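You operate a simulated robot arm through the tools that you are given. There is no shell and no other tool. Be economical: measure what you need, move in short steps, check, and stop when the job is done.

You run a simulated robot arm. Do the job below in one go: nothing can be reset, and whatever is moved stays where it is left.

Task
Damp-wipe the dried dust, then slide the white carton over the clean patch.
Fine: wet the green pad at the sponge tray and put it back on its mat.

Only the result counts: the job must be done as asked and must still hold three seconds after the hand-in. Knocking over, shifting, dropping, spilling or breaking anything else fails it.

Robot
A 7-joint arm with a two-finger parallel gripper, fixed in place. Base frame: the origin is at the foot of the arm, x ahead of it, y to its left, z up; the work surface is at about z = 0.98. Units: m, degrees, N and s.
With the tool pointing down near the work surface it reaches from about 0.32 to 0.78 m from the base axis. Its first joint turns from -166.0 to 166.0 degrees. Payload 3.91 kg.
The tool frame sits at the grasp point between the pads (the TCP): z along the fingers, y along the line on which they close. The tips reach 0.03 m beyond it. The gripper opens to 0.11 m. The fingers are 0.02 m wide and 0.01 m thick; the gripper's body (0.048 by 0.112 m) begins 0.055 m behind the TCP.
Orientation is told as [roll, pitch, yaw] about the base's x, y, z axes, in that order, counted from this pose: with the fingers straight down and closing along the base's y, the tool's x points along the base's -x, its y along +y and its z along -z.

Tools
- The arm moves only by the tool play_rows. Its argument "motion" is a list of rows, each an object of numbers (a shift or turn left out is 0, a gripper value left out holds the last): "rx", "ry", "rz": the turn, a rotation vector about the tool's x, y, z in rad; "dx", "dy", "dz": the shift along the tool's x, y, z in m; "claw": the closure, from 0 (fully open) to 1 (shut). In form: [{"rx": .., "ry": .., "rz": .., "dx": .., "dy": .., "dz": .., "claw": ..}, ...]. A call has 1 to 10 rows; each row is the pose to reach, as a shift and turn from the pose commanded when the call began, along the tool's axes at that moment. A row lasts 0.2 s, in which the tool goes at most 0.05 m and 8.6 degrees; a call with a longer step from one row to the next is refused whole, and so is a gripper value outside its range. A pose out of reach is approached as far as the arm can. The call stops where the force on the tool passes 40 N (or 10 N more than at its start, if that is more) or the arm is blocked; 0.2 s more then pass. The fingers move at their own pace (about 0.153 m/s each) and stop on an object; they squeeze with about 31 N. The grip force told is the motor's: it shows also when the fingers shut on nothing. Time passes only in rows, and 0.2 s behind the last, so rows that repeat a pose let the fingers close. The reply holds the time, the measured pose of the TCP, the force on the tool along the base axes, the opening and the grip force, in the units named above and with some noise, and new pictures: "pictures" is both (left out), scene, wrist or none.
- Cameras (640 x 400 px; columns grow to the right, rows downward): "scene" is fixed at [0.3993, 0.4998, 1.622]; the picture's right is [-0.91, -0.41, 0.00], its down [-0.32, 0.70, -0.63] and it looks along [0.26, -0.58, -0.77] (base axes); focal length 232 px, centre (320, 200). "wrist" rides on the gripper at [0.077, 0.007, -0.114] in the tool frame; the picture's right is [-0.09, 1.00, 0.00], its down [-0.80, -0.07, -0.59] and it looks along [-0.59, -0.05, 0.80] (tool axes); focal length 270 px, centre (320, 200). There is no depth. A picture from a camera that has moved, and an enlarged one, comes with that camera's place and axes in the base frame and with its lens.
- move_column(by): slides the trunk up (or, below 0, down) by that many m; the arm rides with it, the base frame stays. It gives what a move gives, with no picture.
- close_up(camera, box): a new picture of the part [left, top, right, bottom] of that camera's present view, enlarged. It takes no simulated time.
- job_done(): hands the job in; it is judged then, once.

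Go step by step. Nothing tells you positions but the pictures and the camera data: compare them with the known pose of the tool, close in by small moves and look again before you grip or let go. The budget is 120 turns and 170 pictures, counting those below and the enlarged ones. Unless the task says otherwise, let go and move clear before handing in, and close with one line.

The tools are called as a command line: name --argument value ..., lists and objects as JSON in quotes. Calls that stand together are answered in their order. play_rows: Moves the arm, as the interface text tells. Its arguments: {"type":"object","properties":{"motion":{"type":"array"},"pictures":{"type":"string","enum":["both","scene","wrist","none"]}},"required":["motion"]} The other tools are called the same way: move_column (by) slides the trunk up or down; close_up (camera, box) takes an enlarged picture of a part of a camera's view; job_done () hands the job in.

At the start:

```text
t: 0.0
eef_pos: [0.4237, -0.143, 1.35]
tcp_rot: [0.0, 0.0, 0.1]
force: [0.2, -0.3, 0.3]
width: 0.1099
grip_force: 0.1
trunk travel left (down, up): [-0.575, 0.035]
```

scene: 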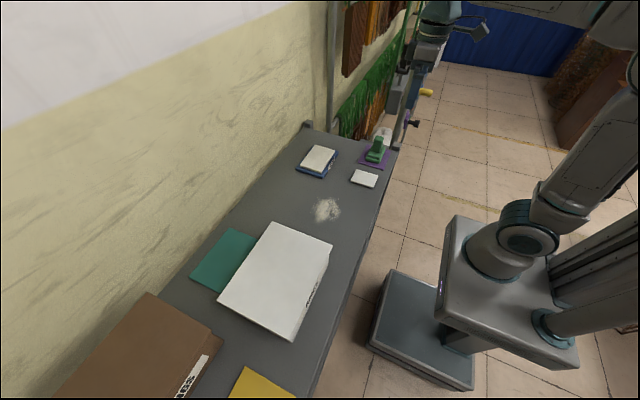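
wrist: 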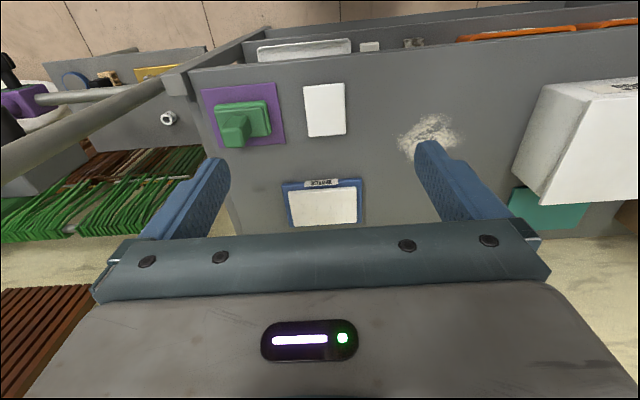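

I see a green handled pad on a purple mat, a blue sponge tray, a small white item, the dust patch, and a large white box. I'll enlarge these before moving anything.

close_up --camera "scene" --box '[280, 110, 420, 230]'

close_up --camera "scene" --box '[140, 190, 380, 400]'

close_up --camera "wrist" --box '[190, 60, 480, 240]'

```text
3.33 times, centred on (350, 170) of scene
camera zoom: at [0.3993, 0.4998, 1.622], right [-0.91, -0.41, 0.0], down [-0.32, 0.7, -0.63], along [0.26, -0.58, -0.77], focal length 775 px, centre (220, 300)
```

zoom: 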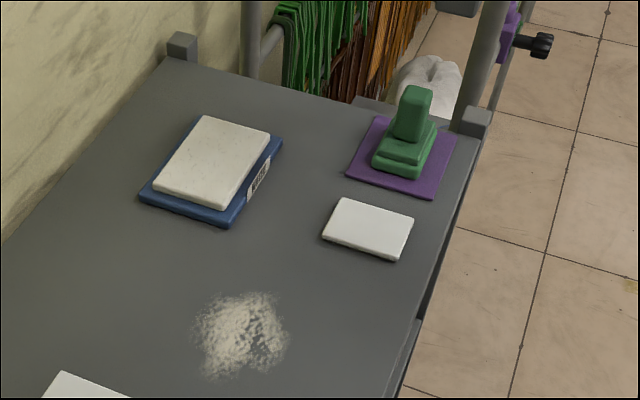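

```text
1.90 times, centred on (260, 295) of scene
camera zoom: at [0.3993, 0.4998, 1.622], right [-0.91, -0.41, 0.0], down [-0.32, 0.7, -0.63], along [0.26, -0.58, -0.77], focal length 443 px, centre (434, 19)
```

zoom: 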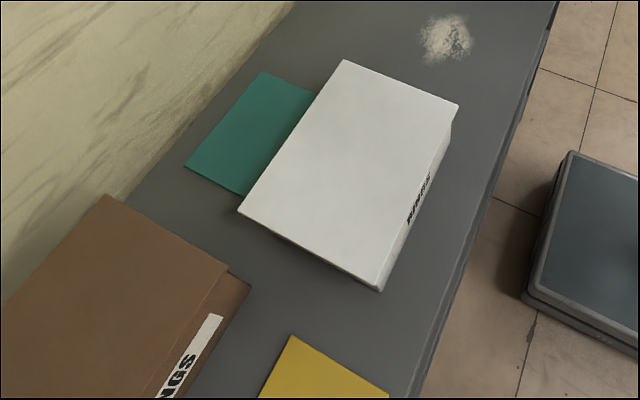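

```text
2.21 times, centred on (335, 150) of wrist
camera zoom: at [0.3474, -0.1345, 1.4655], right [0.09, 1.0, 0.0], down [0.8, -0.07, 0.59], along [0.59, -0.05, -0.8], focal length 596 px, centre (287, 310)
```

zoom: 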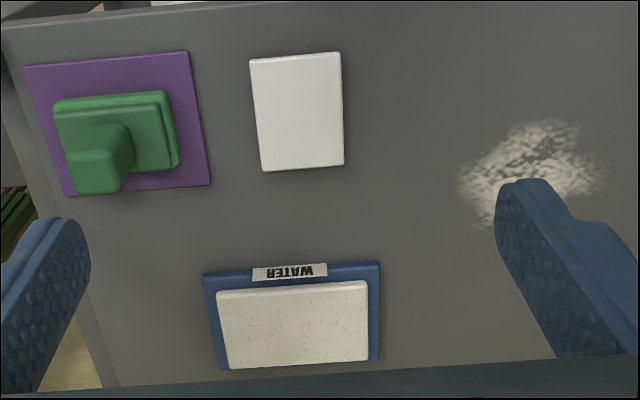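

The tray is marked WATER, the carton's top is about 0.19 x 0.24 m, and the pad is near (0.505, -0.285). I'll move above the pad to find its handle.

play_rows --motion '[{"dx": -0.0135, "dy": -0.0237, "dz": 0.022}, {"dx": -0.027, "dy": -0.0473, "dz": 0.044}, {"dx": -0.0405, "dy": -0.071, "dz": 0.066}, {"dx": -0.054, "dy": -0.0947, "dz": 0.088}, {"dx": -0.0675, "dy": -0.118, "dz": 0.11}, {"dx": -0.081, "dy": -0.142, "dz": 0.13}, {"dx": -0.081, "dy": -0.142, "dz": 0.13}]'

```text
t: 1.6
eef_pos: [0.5047, -0.2842, 1.2207]
tcp_rot: [0.0, 0.1, -0.1]
force: [0.0, 0.0, 0.6]
width: 0.11
grip_force: 0.0
trunk travel left (down, up): [-0.575, 0.035]
camera wrist: at [0.4288, -0.277, 1.3359], right [0.09, 1.0, 0.0], down [0.8, -0.07, 0.6], along [0.59, -0.05, -0.8], focal length 270 px, centre (320, 200)
```

scene: 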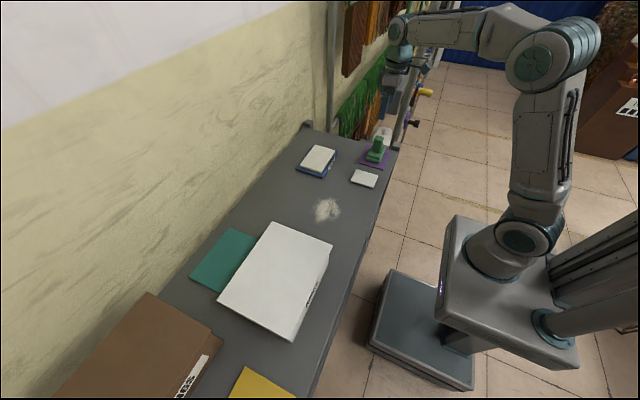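
wrist: 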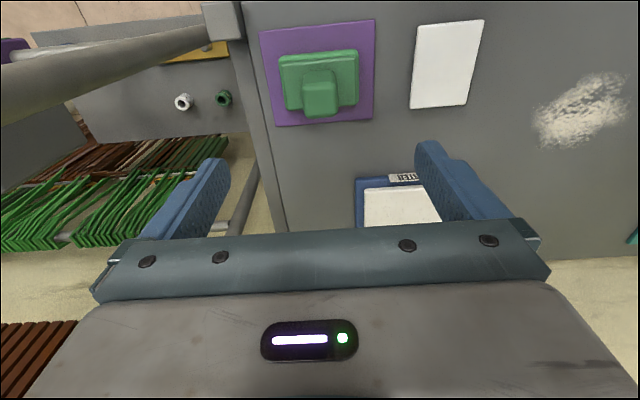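

close_up --camera "wrist" --box '[250, 10, 390, 130]'

close_up --camera "scene" --box '[350, 125, 402, 175]'

```text
3.33 times, centred on (320, 70) of wrist
camera zoom: at [0.4288, -0.277, 1.3359], right [0.09, 1.0, 0.0], down [0.8, -0.07, 0.6], along [0.59, -0.05, -0.8], focal length 901 px, centre (320, 633)
```

zoom: 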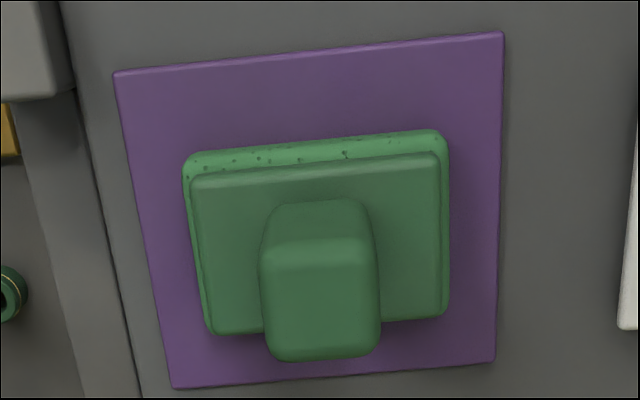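

```text
8.00 times, centred on (376, 150) of scene
camera zoom: at [0.3993, 0.4998, 1.622], right [-0.91, -0.41, 0.0], down [-0.32, 0.7, -0.63], along [0.26, -0.58, -0.77], focal length 1860 px, centre (-128, 600)
```

zoom: 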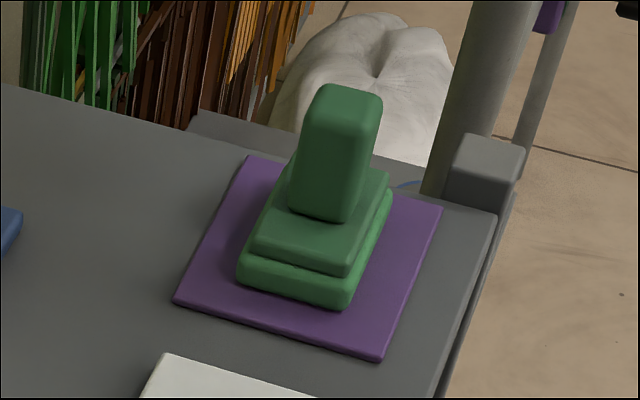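

The handle is about 0.037 m wide, centred near (0.505, -0.284) with its top at about z 1.075. I'll go down around it with the gripper open.

play_rows --motion '[{"dz": 0.04}, {"dz": 0.08}, {"dz": 0.12}, {"dz": 0.14}, {"dz": 0.155}, {"dz": 0.16}, {"dz": 0.16}]'

close_up --camera "scene" --box '[340, 110, 412, 180]'

```text
t: 3.2
eef_pos: [0.5047, -0.2845, 1.0599]
tcp_rot: [0.0, 0.0, -0.1]
force: [0.5, -0.5, -0.2]
width: 0.11
grip_force: 0.1
trunk travel left (down, up): [-0.575, 0.035]
camera wrist: at [0.4288, -0.2766, 1.1754], right [0.09, 1.0, 0.0], down [0.8, -0.07, 0.59], along [0.59, -0.05, -0.8], focal length 270 px, centre (320, 200)
```

scene: 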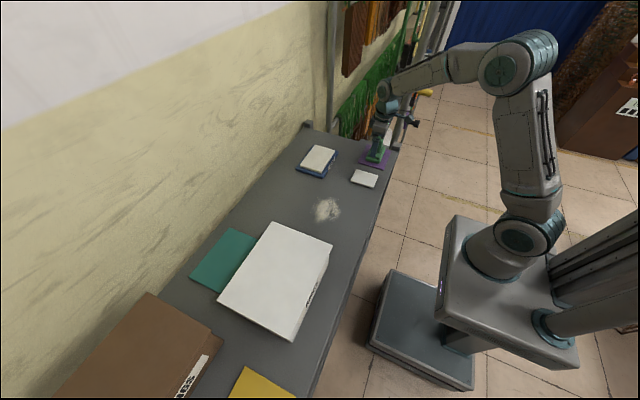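
wrist: 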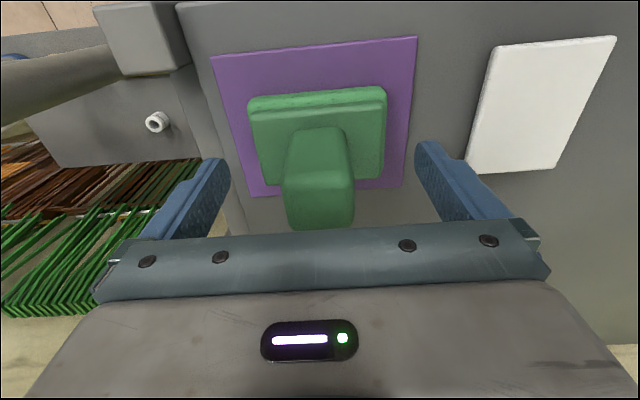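

```text
5.71 times, centred on (376, 145) of scene
camera zoom: at [0.3993, 0.4998, 1.622], right [-0.91, -0.41, 0.0], down [-0.32, 0.7, -0.63], along [0.26, -0.58, -0.77], focal length 1328 px, centre (0, 514)
```

zoom: 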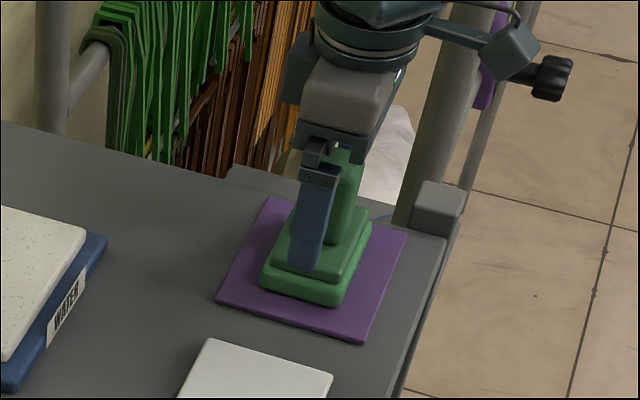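

The handle sits between the fingers, centred. I'll close on it and lift a little.

play_rows --motion '[{"claw": 1}, {"claw": 1}, {"claw": 1}, {"claw": 1}]' --pictures "none"

play_rows --motion '[{"dz": -0.03}, {"dz": -0.06}, {"dz": -0.09}, {"dz": -0.12}, {"dz": -0.12}]'

```text
t: 4.2
eef_pos: [0.5051, -0.285, 1.0598]
tcp_rot: [0.0, 0.1, 0.0]
force: [-0.2, -1.0, 0.7]
width: 0.0336
grip_force: 31.4
trunk travel left (down, up): [-0.575, 0.035]
```

```text
t: 5.4
eef_pos: [0.5056, -0.2844, 1.1775]
tcp_rot: [0.0, -0.1, 0.1]
force: [0.2, -0.4, -1.4]
width: 0.0333
grip_force: 30.7
trunk travel left (down, up): [-0.575, 0.035]
camera wrist: at [0.4289, -0.277, 1.2946], right [0.09, 1.0, 0.0], down [0.8, -0.07, 0.59], along [0.59, -0.05, -0.8], focal length 270 px, centre (320, 200)
```

scene: 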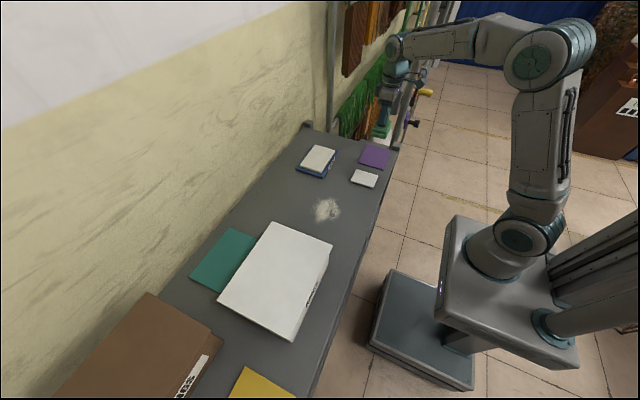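
wrist: 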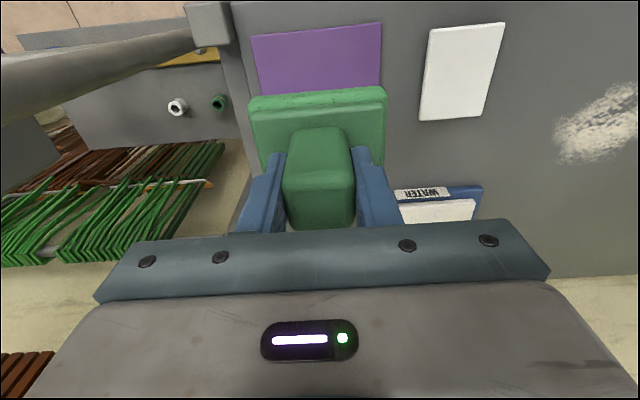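

The pad is gripped and held. I'll carry it above the wet sponge near (0.702, -0.155).

play_rows --motion '[{"dx": -0.033, "dy": 0.0217}, {"dx": -0.066, "dy": 0.0433}, {"dx": -0.098, "dy": 0.065}, {"dx": -0.131, "dy": 0.0867}, {"dx": -0.164, "dy": 0.108}, {"dx": -0.196, "dy": 0.13}, {"dx": -0.196, "dy": 0.13, "dz": 0.03}, {"dx": -0.196, "dy": 0.13, "dz": 0.05}, {"dx": -0.196, "dy": 0.13, "dz": 0.05}]'

close_up --camera "scene" --box '[280, 110, 370, 190]'

```text
t: 7.4
eef_pos: [0.7023, -0.1558, 1.1299]
tcp_rot: [0.0, 0.0, 0.1]
force: [-0.4, 0.4, -0.9]
width: 0.0336
grip_force: 30.9
trunk travel left (down, up): [-0.575, 0.035]
camera wrist: at [0.6248, -0.1464, 1.2453], right [0.09, 1.0, 0.0], down [0.8, -0.07, 0.59], along [0.59, -0.05, -0.8], focal length 270 px, centre (320, 200)
```

scene: 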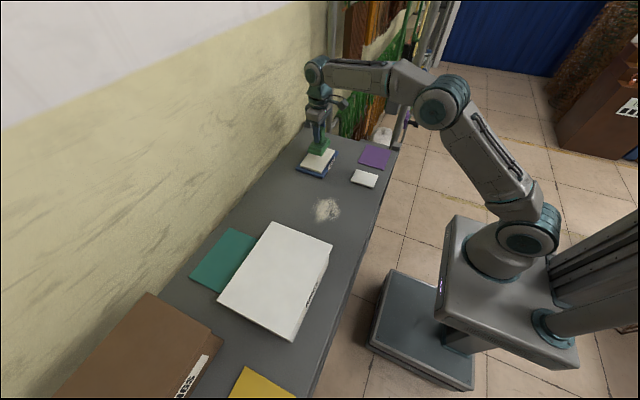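
wrist: 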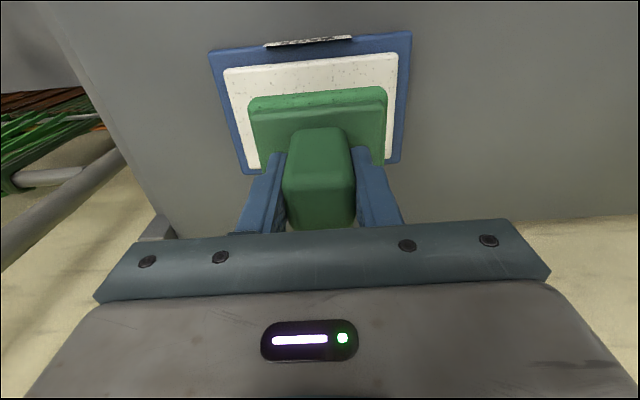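

```text
5.00 times, centred on (325, 150) of scene
camera zoom: at [0.3993, 0.4998, 1.622], right [-0.91, -0.41, 0.0], down [-0.32, 0.7, -0.63], along [0.26, -0.58, -0.77], focal length 1162 px, centre (295, 450)
```

zoom: 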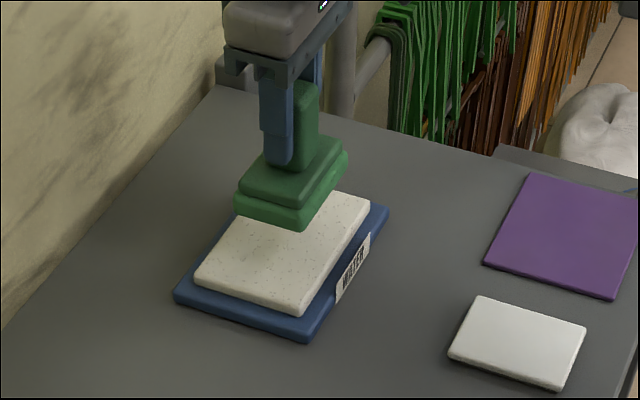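

The pad is lined up over the sponge. I'll lower it in small steps and watch the force.

play_rows --motion '[{"dz": 0.015}, {"dz": 0.03}, {"dz": 0.036}, {"dz": 0.04}]' --pictures "wrist"

close_up --camera "scene" --box '[280, 110, 370, 190]'

```text
t: 8.4
eef_pos: [0.7007, -0.1547, 1.0902]
tcp_rot: [-0.1, 0.0, 0.0]
force: [-0.6, 0.2, -1.0]
width: 0.0338
grip_force: 30.6
trunk travel left (down, up): [-0.575, 0.035]
camera wrist: at [0.6244, -0.1469, 1.2051], right [0.09, 1.0, 0.0], down [0.8, -0.07, 0.59], along [0.59, -0.05, -0.8], focal length 270 px, centre (320, 200)
```

wrist: 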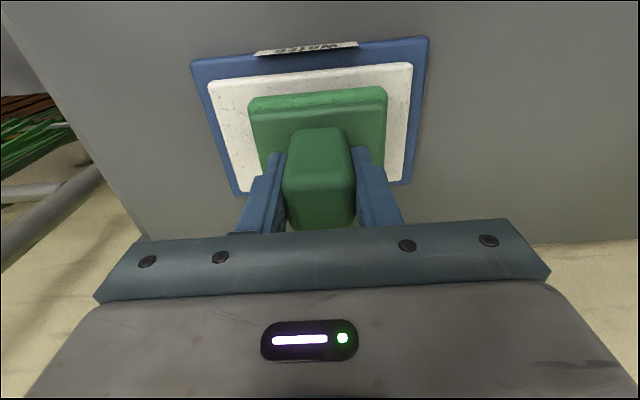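

```text
5.00 times, centred on (325, 150) of scene
camera zoom: at [0.3993, 0.4998, 1.622], right [-0.91, -0.41, 0.0], down [-0.32, 0.7, -0.63], along [0.26, -0.58, -0.77], focal length 1162 px, centre (295, 450)
```

zoom: 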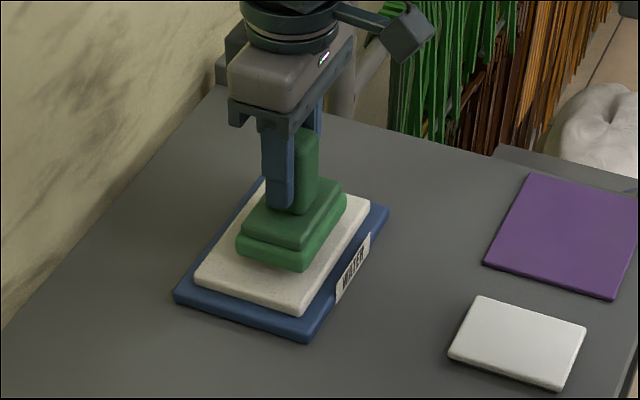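

Almost touching now, with about a centimetre left, and the pad is well inside the sponge. I'll continue in fine steps.

play_rows --motion '[{"dz": 0.002}, {"dz": 0.004}, {"dz": 0.005}, {"dz": 0.006}, {"dz": 0.006}]' --pictures "none"

close_up --camera "scene" --box '[280, 110, 370, 190]'

```text
t: 9.6
eef_pos: [0.7002, -0.1552, 1.0843]
tcp_rot: [0.0, 0.0, 0.0]
force: [-0.1, -0.1, -1.7]
width: 0.0335
grip_force: 31.3
trunk travel left (down, up): [-0.575, 0.035]
```

```text
5.00 times, centred on (325, 150) of scene
camera zoom: at [0.3993, 0.4998, 1.622], right [-0.91, -0.41, 0.0], down [-0.32, 0.7, -0.63], along [0.26, -0.58, -0.77], focal length 1162 px, centre (295, 450)
```

zoom: 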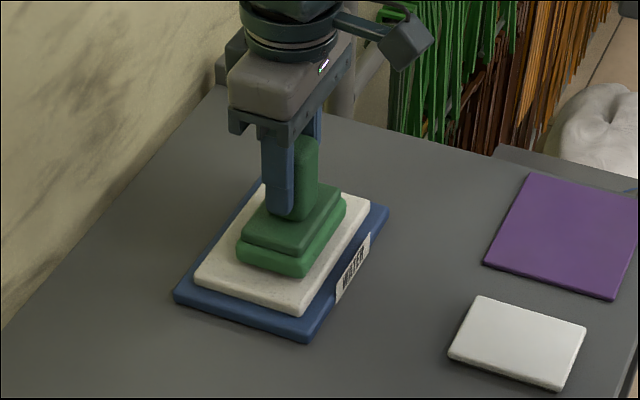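

play_rows --motion '[{"dz": 0.001}, {"dz": 0.002}, {"dz": 0.003}, {"dz": 0.004}, {"dz": 0.004}]' --pictures "none"

```text
t: 10.8
eef_pos: [0.701, -0.1557, 1.0793]
tcp_rot: [0.0, 0.1, 0.0]
force: [0.5, 0.6, 1.2]
width: 0.0336
grip_force: 31.2
trunk travel left (down, up): [-0.575, 0.035]
```

The force has begun to turn upward, so contact is starting. I'll press slightly further and dwell.

play_rows --motion '[{"dz": 0.001}, {"dz": 0.002}, {"dz": 0.003}, {"dz": 0.003}]' --pictures "none"

close_up --camera "scene" --box '[280, 110, 370, 190]'

```text
t: 11.8
eef_pos: [0.7002, -0.1551, 1.0797]
tcp_rot: [0.0, -0.3, 0.1]
force: [4.8, -2.4, 23.0]
width: 0.0338
grip_force: 31.4
trunk travel left (down, up): [-0.575, 0.035]
```

```text
5.00 times, centred on (325, 150) of scene
camera zoom: at [0.3993, 0.4998, 1.622], right [-0.91, -0.41, 0.0], down [-0.32, 0.7, -0.63], along [0.26, -0.58, -0.77], focal length 1162 px, centre (295, 450)
```

zoom: 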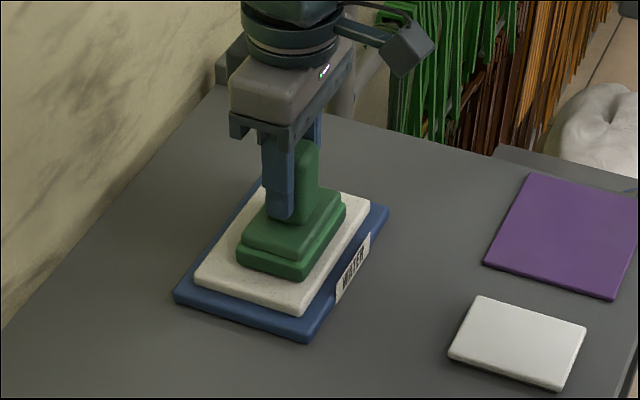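

The pad darkened, so it is wet. I'll lift off and carry it above the dust, looking again there.

play_rows --motion '[{}, {"dz": -0.02}, {"dz": -0.05}, {"dz": -0.08}, {"dz": -0.1}, {"dz": -0.1}]' --pictures "none"

play_rows --motion '[{"dx": 0.025, "dy": 0.025}, {"dx": 0.05, "dy": 0.05}, {"dx": 0.075, "dy": 0.08}, {"dx": 0.1, "dy": 0.11}, {"dx": 0.123, "dy": 0.14}, {"dx": 0.123, "dy": 0.17}, {"dx": 0.123, "dy": 0.17}]'

close_up --camera "scene" --box '[280, 110, 420, 230]'

```text
t: 13.2
eef_pos: [0.7014, -0.1547, 1.1751]
tcp_rot: [0.0, 0.0, 0.1]
force: [0.0, 0.2, -0.7]
width: 0.0332
grip_force: 30.7
trunk travel left (down, up): [-0.575, 0.035]
```

```text
t: 14.8
eef_pos: [0.5774, 0.0161, 1.1768]
tcp_rot: [-0.1, 0.0, 0.0]
force: [-0.3, -0.3, -0.3]
width: 0.0336
grip_force: 31.1
trunk travel left (down, up): [-0.575, 0.035]
camera wrist: at [0.501, 0.0232, 1.2918], right [0.09, 1.0, 0.0], down [0.8, -0.07, 0.59], along [0.59, -0.05, -0.8], focal length 270 px, centre (320, 200)
```

scene: 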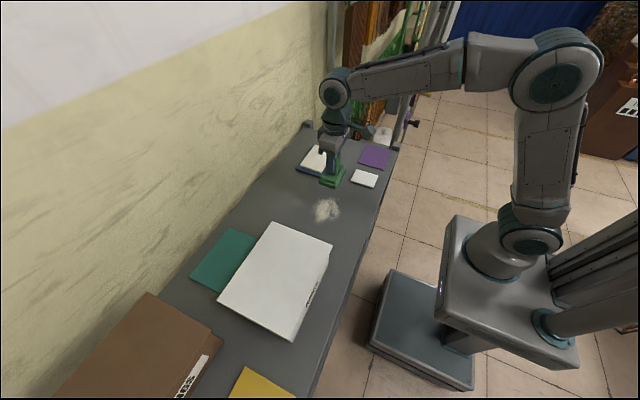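
wrist: 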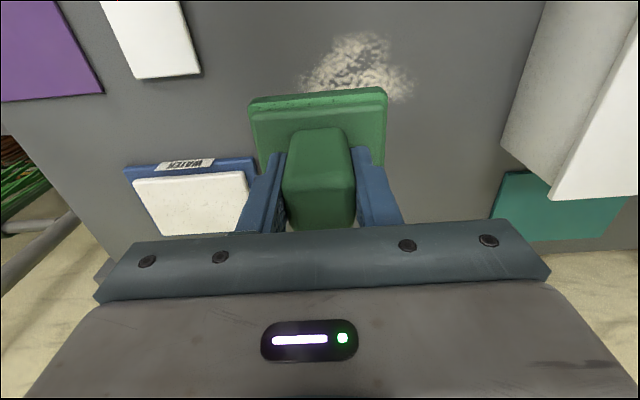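

```text
3.33 times, centred on (350, 170) of scene
camera zoom: at [0.3993, 0.4998, 1.622], right [-0.91, -0.41, 0.0], down [-0.32, 0.7, -0.63], along [0.26, -0.58, -0.77], focal length 775 px, centre (220, 300)
```

zoom: 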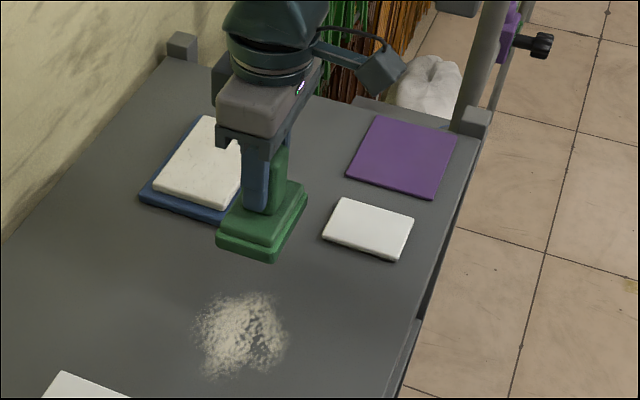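

The dust spans about x 0.525–0.635, y -0.005–0.12. I'll lower the wet pad onto its near part, starting with the coarse descent.

play_rows --motion '[{"dz": 0.04}, {"dz": 0.08}, {"dz": 0.1}, {"dz": 0.11}, {"dz": 0.113}]' --pictures "none"

play_rows --motion '[{"dz": 0.001}, {"dz": 0.002}, {"dz": 0.003}, {"dz": 0.004}, {"dz": 0.004}]' --pictures "none"

```text
t: 16.0
eef_pos: [0.5772, 0.0151, 1.0626]
tcp_rot: [0.1, 0.0, 0.0]
force: [-0.5, -0.2, -1.5]
width: 0.0333
grip_force: 31.1
trunk travel left (down, up): [-0.575, 0.035]
```

```text
t: 17.2
eef_pos: [0.5794, 0.0151, 1.0594]
tcp_rot: [0.0, -0.1, 0.1]
force: [-0.3, 0.5, -0.2]
width: 0.0337
grip_force: 31.0
trunk travel left (down, up): [-0.575, 0.035]
```

play_rows --motion '[{"dz": 0.001}, {"dz": 0.002}, {"dz": 0.003}, {"dz": 0.003}]' --pictures "none"

```text
t: 18.2
eef_pos: [0.5791, 0.0145, 1.0556]
tcp_rot: [-0.1, 0.0, 0.0]
force: [0.3, 0.0, -1.2]
width: 0.0336
grip_force: 31.2
trunk travel left (down, up): [-0.575, 0.035]
```

play_rows --motion '[{"dz": 0.001}, {"dz": 0.002}, {"dz": 0.002}]' --pictures "none"

close_up --camera "scene" --box '[290, 150, 370, 230]'

```text
t: 19.0
eef_pos: [0.5777, 0.0159, 1.0542]
tcp_rot: [0.0, 0.0, 0.0]
force: [-0.4, -0.4, -1.0]
width: 0.0335
grip_force: 30.6
trunk travel left (down, up): [-0.575, 0.035]
```

```text
5.00 times, centred on (330, 190) of scene
camera zoom: at [0.3993, 0.4998, 1.622], right [-0.91, -0.41, 0.0], down [-0.32, 0.7, -0.63], along [0.26, -0.58, -0.77], focal length 1162 px, centre (270, 250)
```

zoom: 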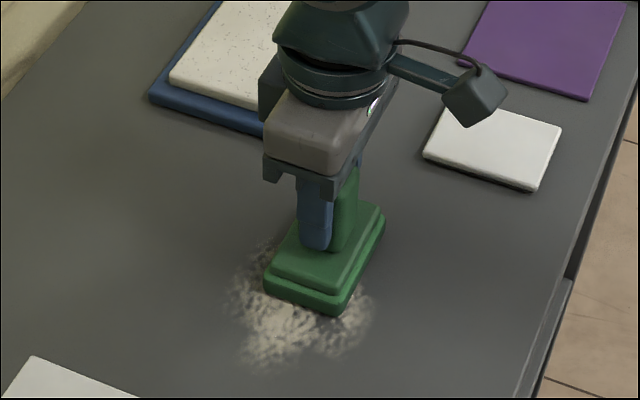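

play_rows --motion '[{"dz": 0.001}, {"dz": 0.002}, {"dz": 0.003}, {"dz": 0.003}]' --pictures "none"

```text
t: 20.0
eef_pos: [0.5763, 0.0138, 1.0537]
tcp_rot: [0.0, -0.3, 0.0]
force: [1.2, -0.1, 20.8]
width: 0.0337
grip_force: 31.1
trunk travel left (down, up): [-0.575, 0.035]
```

Contact at about z 1.054 with 20 N. Now I'll wipe in slow strokes, starting along the middle and then shifting to the far side.

play_rows --motion '[{"dy": 0.02, "dz": -0.0005}, {"dy": 0.04, "dz": -0.0005}, {"dy": 0.06, "dz": -0.0005}, {"dy": 0.085, "dz": -0.0005}, {"dy": 0.085, "dx": -0.018, "dz": -0.0005}, {"dy": 0.085, "dx": -0.035, "dz": -0.0005}, {"dy": 0.06, "dx": -0.035, "dz": -0.0005}, {"dy": 0.03, "dx": -0.035, "dz": -0.0005}, {"dy": 0.0, "dx": -0.035, "dz": -0.0005}]' --pictures "none"

close_up --camera "scene" --box '[290, 150, 370, 230]'

```text
t: 22.0
eef_pos: [0.611, 0.0143, 1.0539]
tcp_rot: [0.0, -0.1, -0.1]
force: [0.1, 3.0, 16.8]
width: 0.0335
grip_force: 30.5
trunk travel left (down, up): [-0.575, 0.035]
```

```text
5.00 times, centred on (330, 190) of scene
camera zoom: at [0.3993, 0.4998, 1.622], right [-0.91, -0.41, 0.0], down [-0.32, 0.7, -0.63], along [0.26, -0.58, -0.77], focal length 1162 px, centre (270, 250)
```

zoom: 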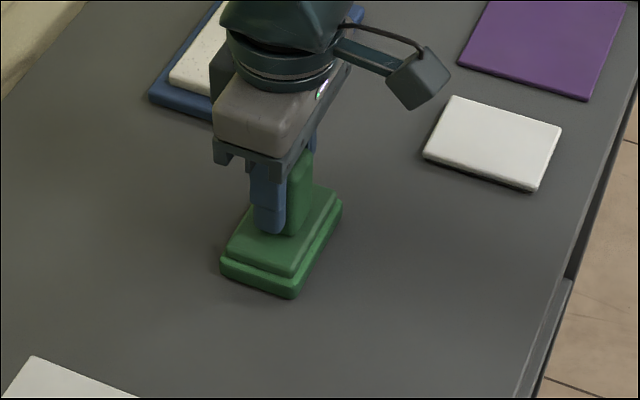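

The dust has already gone from view. I'll add a near-side stroke for full coverage, then lift.

play_rows --motion '[{"dx": 0.02}, {"dx": 0.045}, {"dx": 0.07}, {"dx": 0.07, "dy": 0.03}, {"dx": 0.07, "dy": 0.06}, {"dx": 0.07, "dy": 0.085}, {"dx": 0.035, "dy": 0.085}, {"dx": 0.035, "dy": 0.05}, {"dx": 0.035, "dy": 0.05, "dz": -0.03}, {"dx": 0.035, "dy": 0.04, "dz": -0.07}]' --pictures "none"

play_rows --motion '[{"dz": -0.04}, {"dz": -0.06, "dy": -0.03}, {"dz": -0.06, "dy": -0.08}, {"dz": -0.06, "dy": -0.13}, {"dz": -0.06, "dy": -0.18}, {"dz": -0.06, "dy": -0.18}]'

close_up --camera "scene" --box '[280, 130, 400, 230]'

```text
t: 24.2
eef_pos: [0.578, 0.0544, 1.1226]
tcp_rot: [0.0, 0.1, 0.0]
force: [0.9, -1.3, -0.7]
width: 0.0336
grip_force: 30.7
trunk travel left (down, up): [-0.575, 0.035]
```

```text
t: 25.6
eef_pos: [0.5775, -0.1254, 1.1824]
tcp_rot: [0.0, 0.1, -0.1]
force: [-0.2, 0.3, -0.9]
width: 0.0335
grip_force: 30.4
trunk travel left (down, up): [-0.575, 0.035]
camera wrist: at [0.5017, -0.1171, 1.2975], right [0.09, 1.0, 0.0], down [0.8, -0.07, 0.59], along [0.59, -0.05, -0.8], focal length 270 px, centre (320, 200)
```

scene: 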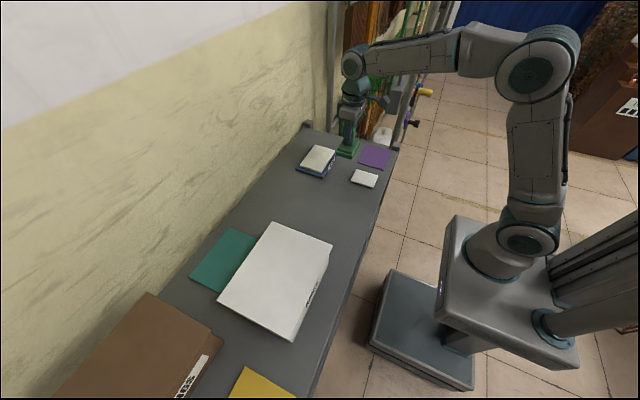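
wrist: 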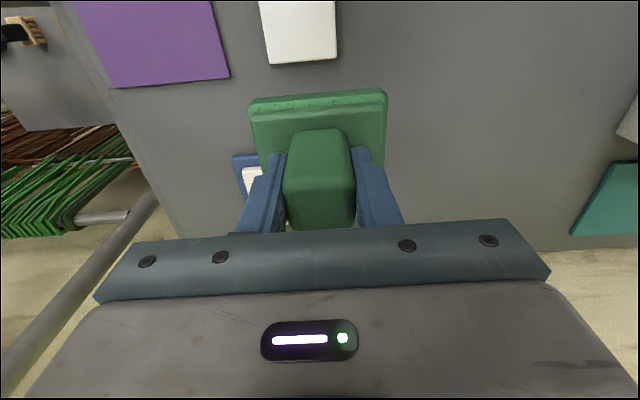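

```text
4.00 times, centred on (340, 180) of scene
camera zoom: at [0.3993, 0.4998, 1.622], right [-0.91, -0.41, 0.0], down [-0.32, 0.7, -0.63], along [0.26, -0.58, -0.77], focal length 930 px, centre (240, 280)
```

zoom: 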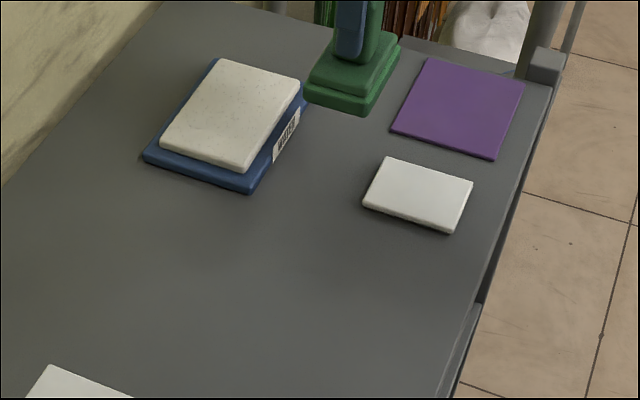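

The surface is clean. I'll carry the pad back over its mat.

play_rows --motion '[{"dx": 0.0145, "dy": -0.032}, {"dx": 0.029, "dy": -0.064}, {"dx": 0.0435, "dy": -0.096}, {"dx": 0.058, "dy": -0.128}, {"dx": 0.0725, "dy": -0.1595}, {"dx": 0.0725, "dy": -0.1595, "dz": 0.04}, {"dx": 0.0725, "dy": -0.1595, "dz": 0.08}, {"dx": 0.0725, "dy": -0.1595, "dz": 0.1}, {"dx": 0.0725, "dy": -0.1595, "dz": 0.115}, {"dx": 0.0725, "dy": -0.1595, "dz": 0.117}]'

close_up --camera "scene" --box '[350, 125, 402, 175]'

```text
t: 27.8
eef_pos: [0.5049, -0.2838, 1.0643]
tcp_rot: [0.0, 0.1, 0.0]
force: [-0.2, -1.1, -1.0]
width: 0.0337
grip_force: 30.9
trunk travel left (down, up): [-0.575, 0.035]
camera wrist: at [0.429, -0.2761, 1.1805], right [0.09, 1.0, 0.0], down [0.8, -0.07, 0.59], along [0.59, -0.05, -0.8], focal length 270 px, centre (320, 200)
```

scene: 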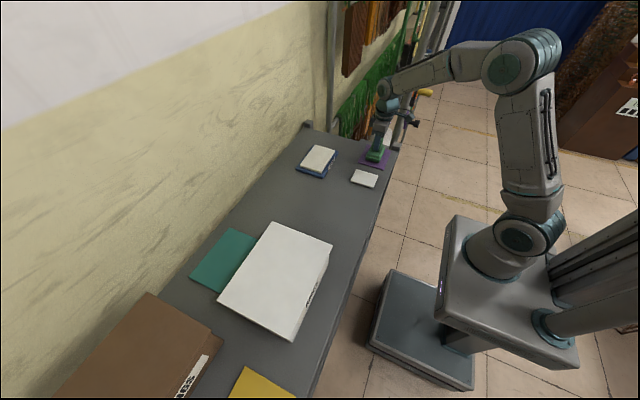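
wrist: 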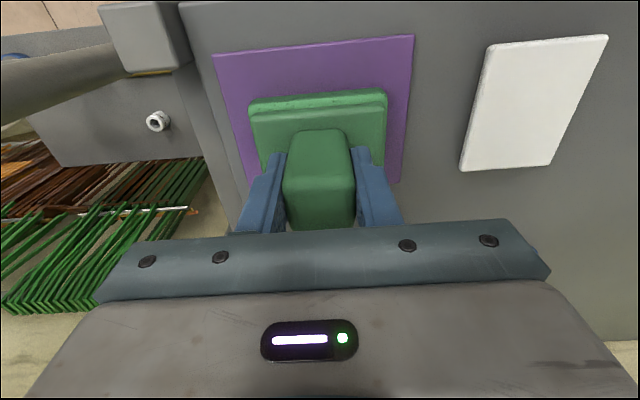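

```text
8.00 times, centred on (376, 150) of scene
camera zoom: at [0.3993, 0.4998, 1.622], right [-0.91, -0.41, 0.0], down [-0.32, 0.7, -0.63], along [0.26, -0.58, -0.77], focal length 1860 px, centre (-128, 600)
```

zoom: 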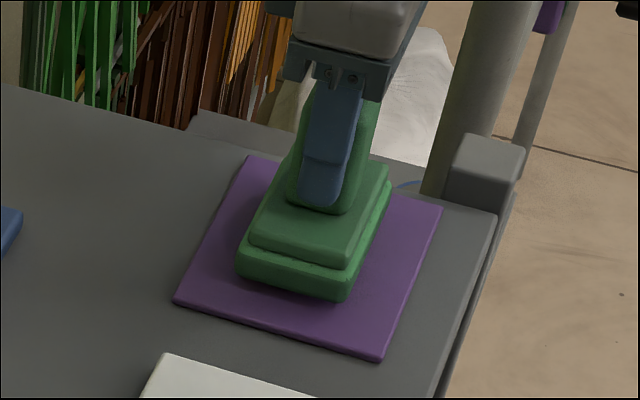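

The pad hovers just above its old place on the mat. I'll lower it the last few millimetres.

play_rows --motion '[{"dz": 0.001}, {"dz": 0.002}, {"dz": 0.003}, {"dz": 0.004}, {"dz": 0.005}, {"dz": 0.005}]' --pictures "none"

```text
t: 29.2
eef_pos: [0.5041, -0.2849, 1.06]
tcp_rot: [0.0, 0.0, 0.0]
force: [-0.3, 1.0, -0.6]
width: 0.0336
grip_force: 31.1
trunk travel left (down, up): [-0.575, 0.035]
```

play_rows --motion '[{"dz": 0.001}, {"dz": 0.002}, {"dz": 0.002}]' --pictures "none"

```text
t: 30.0
eef_pos: [0.5043, -0.2834, 1.0593]
tcp_rot: [-0.1, -0.2, 0.0]
force: [1.6, -1.7, 9.6]
width: 0.0336
grip_force: 30.2
trunk travel left (down, up): [-0.575, 0.035]
```

The pad rests on the mat with light pressure. I'll release and rise.

play_rows --motion '[{"dz": -0.001, "claw": 0.0}, {"dz": -0.001, "claw": 0}, {"dz": -0.001, "claw": 0}, {"dz": -0.001, "claw": 0}, {"dz": -0.03}, {"dz": -0.07}, {"dz": -0.11}, {"dz": -0.15}, {"dz": -0.2}]'

close_up --camera "scene" --box '[350, 125, 402, 175]'

```text
t: 32.0
eef_pos: [0.5056, -0.2854, 1.2581]
tcp_rot: [0.0, 0.0, -0.1]
force: [0.3, -0.6, -0.2]
width: 0.1098
grip_force: 0.1
trunk travel left (down, up): [-0.575, 0.035]
camera wrist: at [0.4291, -0.2768, 1.3739], right [0.09, 1.0, 0.0], down [0.8, -0.07, 0.59], along [0.59, -0.05, -0.8], focal length 270 px, centre (320, 200)
```

scene: 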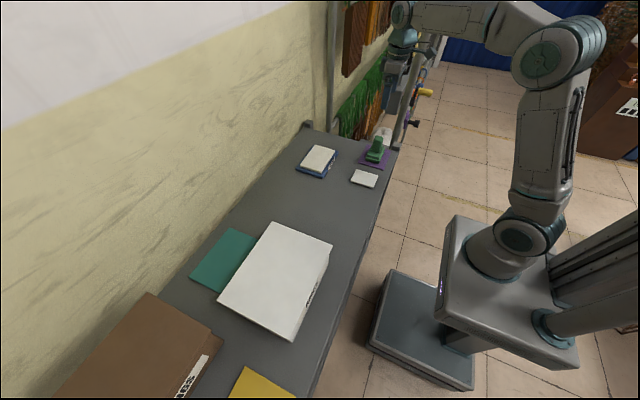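
wrist: 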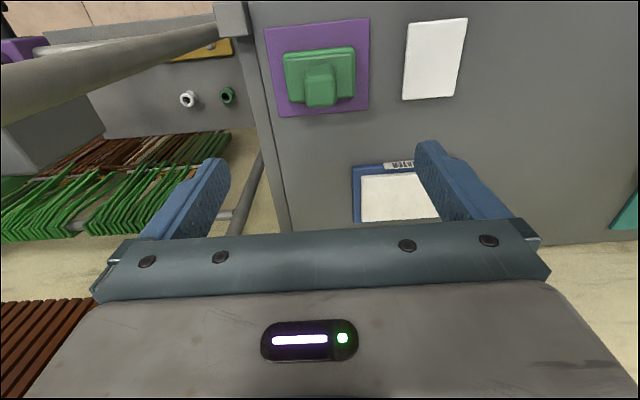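

```text
8.00 times, centred on (376, 150) of scene
camera zoom: at [0.3993, 0.4998, 1.622], right [-0.91, -0.41, 0.0], down [-0.32, 0.7, -0.63], along [0.26, -0.58, -0.77], focal length 1860 px, centre (-128, 600)
```

zoom: 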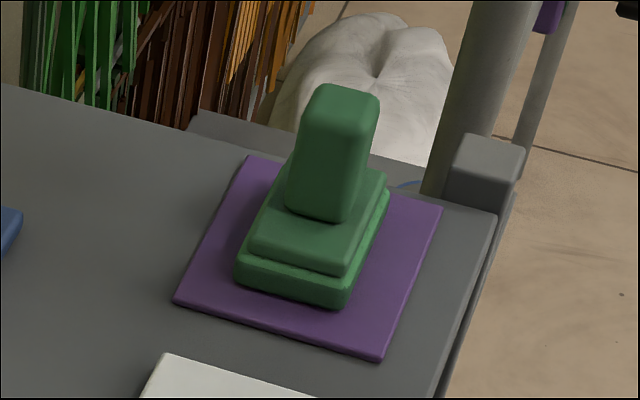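

The pad is back on its mat. Next I'll go over to the carton for a measured look from above.

play_rows --motion '[{"dx": 0.008, "dy": 0.045, "dz": -0.01}, {"dx": 0.016, "dy": 0.09, "dz": -0.02}, {"dx": 0.024, "dy": 0.135, "dz": -0.03}, {"dx": 0.032, "dy": 0.18, "dz": -0.04}, {"dx": 0.04, "dy": 0.225, "dz": -0.05}, {"dx": 0.048, "dy": 0.27, "dz": -0.06}, {"dx": 0.056, "dy": 0.315, "dz": -0.07}, {"dx": 0.064, "dy": 0.36, "dz": -0.08}, {"dx": 0.072, "dy": 0.405, "dz": -0.09}, {"dx": 0.075, "dy": 0.45, "dz": -0.1}]' --pictures "none"

play_rows --motion '[{"dy": 0.045}, {"dy": 0.09}, {"dy": 0.135}, {"dy": 0.165}, {"dy": 0.165}]' --pictures "both"

```text
t: 34.2
eef_pos: [0.4303, 0.1683, 1.3582]
tcp_rot: [0.0, 0.0, -0.1]
force: [-0.4, -0.7, 0.1]
width: 0.11
grip_force: 0.1
trunk travel left (down, up): [-0.575, 0.035]
```

```text
t: 35.4
eef_pos: [0.4308, 0.3306, 1.3585]
tcp_rot: [0.0, 0.0, 0.0]
force: [1.3, 0.2, -0.7]
width: 0.11
grip_force: 0.2
trunk travel left (down, up): [-0.575, 0.035]
camera wrist: at [0.3535, 0.3392, 1.4737], right [0.09, 1.0, 0.0], down [0.8, -0.07, 0.59], along [0.59, -0.05, -0.8], focal length 270 px, centre (320, 200)
```

scene: 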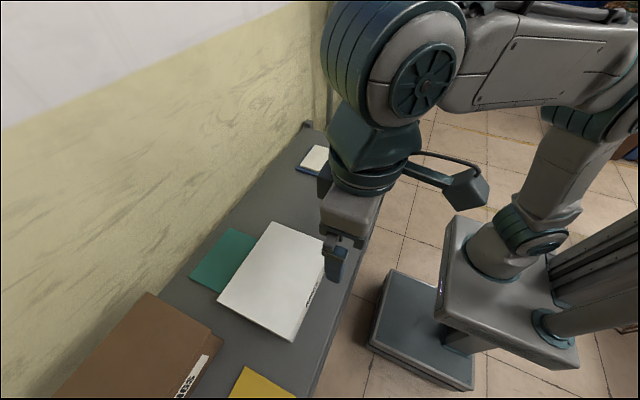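
wrist: 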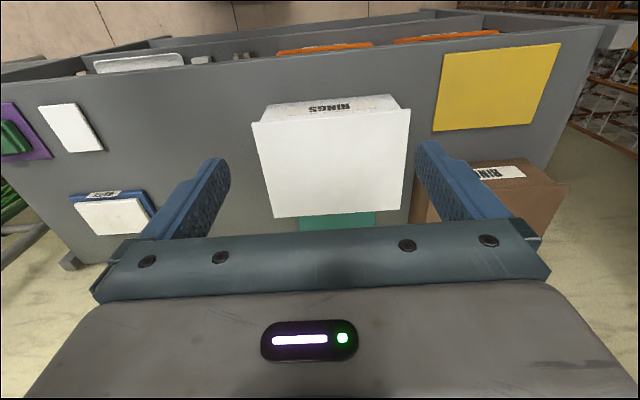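

close_up --camera "wrist" --box '[230, 75, 430, 235]'

close_up --camera "scene" --box '[180, 210, 340, 350]'

```text
2.50 times, centred on (330, 155) of wrist
camera zoom: at [0.3535, 0.3392, 1.4737], right [0.09, 1.0, 0.0], down [0.8, -0.07, 0.59], along [0.59, -0.05, -0.8], focal length 676 px, centre (295, 312)
```

zoom: 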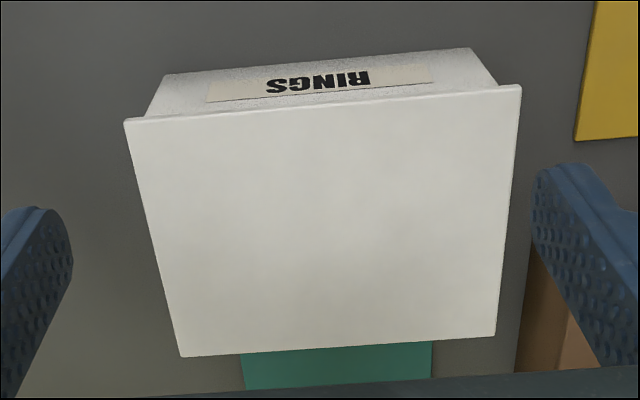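

```text
2.86 times, centred on (260, 280) of scene
camera zoom: at [0.3993, 0.4998, 1.622], right [-0.91, -0.41, 0.0], down [-0.32, 0.7, -0.63], along [0.26, -0.58, -0.77], focal length 664 px, centre (491, -29)
```

zoom: 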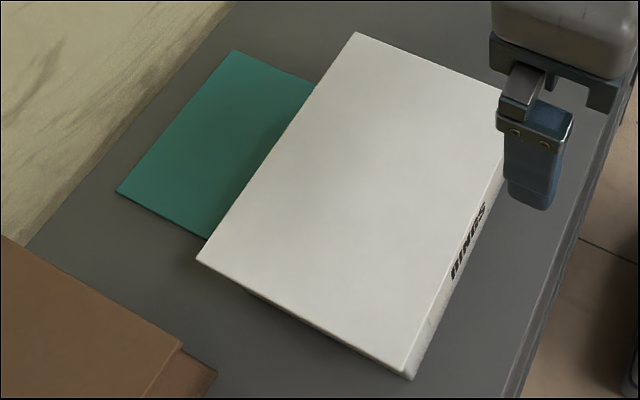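

The carton lid spans about x 0.486–0.665, y 0.228–0.456, top about z 1.095, with a thin overhanging lid. I'll push it toward -y by about 0.28 m with both fingers low on the body, so I'm turning the gripper 90° first.

play_rows --motion '[{"rz": 0.14, "dx": -0.01, "dy": 0.012}, {"rz": 0.28, "dx": -0.02, "dy": 0.024}, {"rz": 0.42, "dx": -0.03, "dy": 0.036}, {"rz": 0.56, "dx": -0.04, "dy": 0.048}, {"rz": 0.7, "dx": -0.05, "dy": 0.06}, {"rz": 0.84, "dx": -0.06, "dy": 0.072}, {"rz": 0.98, "dx": -0.07, "dy": 0.084}, {"rz": 1.12, "dx": -0.08, "dy": 0.096}, {"rz": 1.26, "dx": -0.09, "dy": 0.108}, {"rz": 1.4, "dx": -0.1, "dy": 0.12, "claw": 0.4}]' --pictures "none"

play_rows --motion '[{"rz": 0.1}, {"rz": 0.1708}, {"rz": 0.1708}]'

```text
t: 37.6
eef_pos: [0.5084, 0.4345, 1.324]
tcp_rot: [-0.5, -0.9, -73.8]
force: [1.3, 2.4, -1.6]
width: 0.0658
grip_force: 0.1
out of reach, approached as far as the arm can: row 7, 8, 9, 10
trunk travel left (down, up): [-0.575, 0.035]
```

```text
t: 38.4
eef_pos: [0.5063, 0.4126, 1.3296]
tcp_rot: [0.1, -0.1, -83.5]
force: [0.3, 1.1, 0.1]
width: 0.066
grip_force: 0.1
trunk travel left (down, up): [-0.575, 0.035]
camera wrist: at [0.5053, 0.4913, 1.444], right [1.0, 0.02, 0.0], down [0.02, -0.8, 0.6], along [0.01, -0.6, -0.8], focal length 270 px, centre (320, 200)
```

scene: 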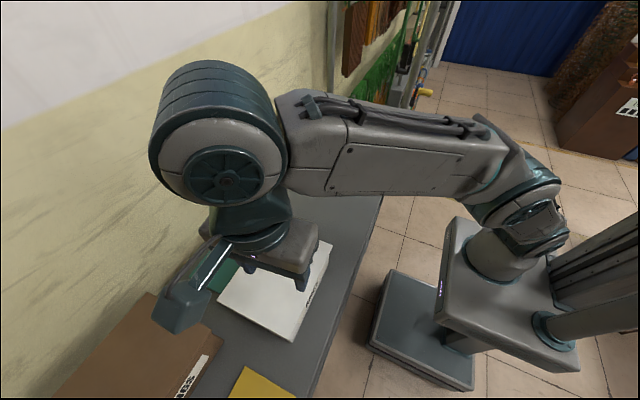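
wrist: 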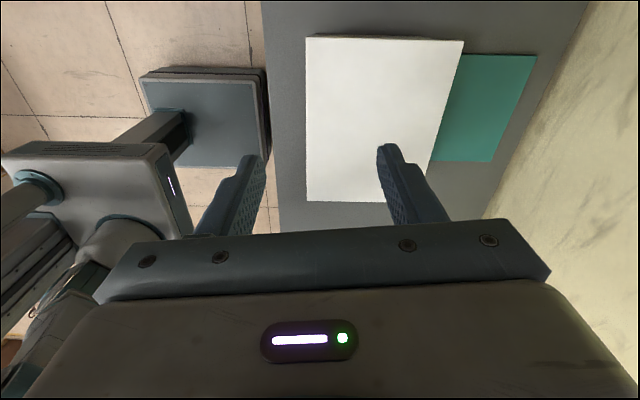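

The high pose was at the edge of reach, but lower should be better. The view confirms the carton's +y edge at y 0.455 and its centre at x 0.576. I'll descend a little and finish the yaw.

play_rows --motion '[{"dz": 0.035, "rz": 0.04}, {"dz": 0.07, "rz": 0.08}, {"dz": 0.105, "rz": 0.113}, {"dz": 0.13, "rz": 0.113}, {"dz": 0.13, "rz": 0.113}]' --pictures "none"

```text
t: 39.6
eef_pos: [0.5078, 0.4091, 1.1963]
tcp_rot: [0.0, 0.0, -90.1]
force: [-0.4, 0.6, 1.0]
width: 0.0658
grip_force: 0.0
trunk travel left (down, up): [-0.575, 0.035]
```

Yaw is now -90°. I'll move out beyond the carton's +y edge at this height.

play_rows --motion '[{"dx": 0.03}, {"dx": 0.06}, {"dx": 0.095}, {"dx": 0.095, "dy": 0.03}, {"dx": 0.095, "dy": 0.062}, {"dx": 0.095, "dy": 0.062}]'

```text
t: 41.0
eef_pos: [0.547, 0.4844, 1.1863]
tcp_rot: [0.1, 0.0, -90.2]
force: [0.7, 0.8, -0.6]
width: 0.0662
grip_force: 0.0
out of reach, approached as far as the arm can: row 4, 5, 6
trunk travel left (down, up): [-0.575, 0.035]
camera wrist: at [0.5535, 0.5617, 1.3023], right [1.0, -0.09, 0.0], down [-0.07, -0.8, 0.59], along [-0.05, -0.59, -0.8], focal length 270 px, centre (320, 200)
```

scene: 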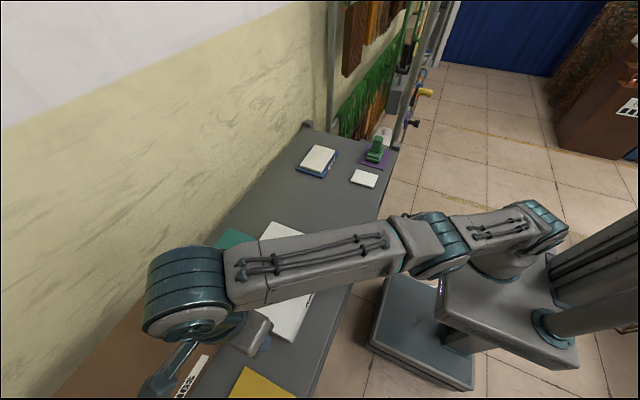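
wrist: 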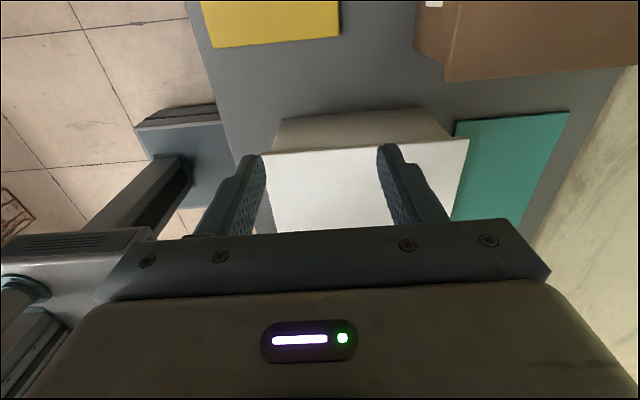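

The arm is stretched here; raising the trunk and going lower should give more reach. I'll raise the trunk fully, then descend to z 1.12 slightly farther out.

move_column --by 0.034

play_rows --motion '[{"dz": 0.03}, {"dz": 0.06}, {"dz": 0.09, "dx": 0.005}, {"dz": 0.105, "dx": 0.01}, {"dz": 0.105, "dx": 0.01}]'

```text
t: 41.8
eef_pos: [0.5455, 0.4839, 1.221]
tcp_rot: [0.0, -0.1, -90.1]
force: [0.1, -0.4, -0.6]
width: 0.0661
grip_force: 0.0
trunk travel left (down, up): [-0.609, 0.001]
```

```text
t: 43.0
eef_pos: [0.5461, 0.4954, 1.1153]
tcp_rot: [0.1, 0.0, -90.2]
force: [-0.2, 0.2, 0.2]
width: 0.0661
grip_force: 0.0
trunk travel left (down, up): [-0.609, 0.001]
camera wrist: at [0.5535, 0.5717, 1.2306], right [1.0, -0.09, 0.0], down [-0.07, -0.8, 0.59], along [-0.05, -0.59, -0.8], focal length 270 px, centre (320, 200)
```

scene: 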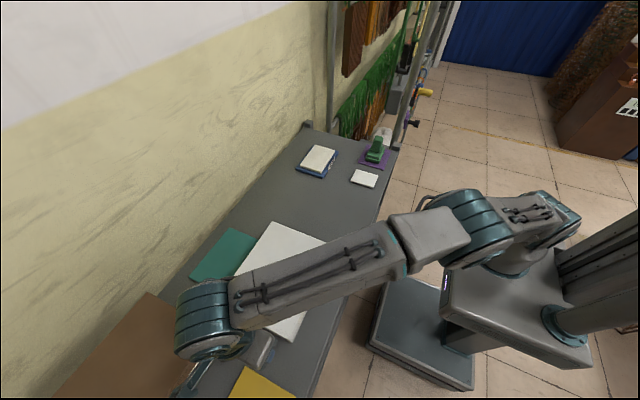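
wrist: 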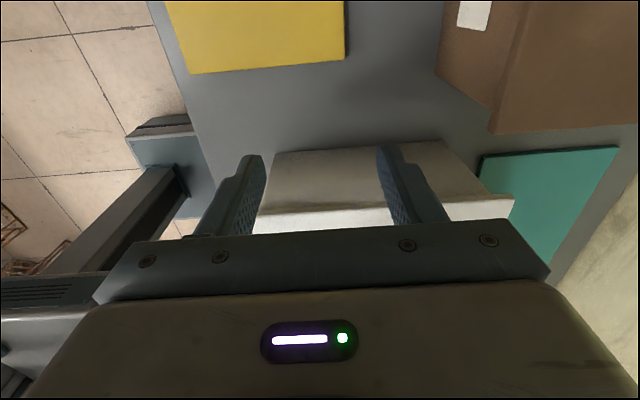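

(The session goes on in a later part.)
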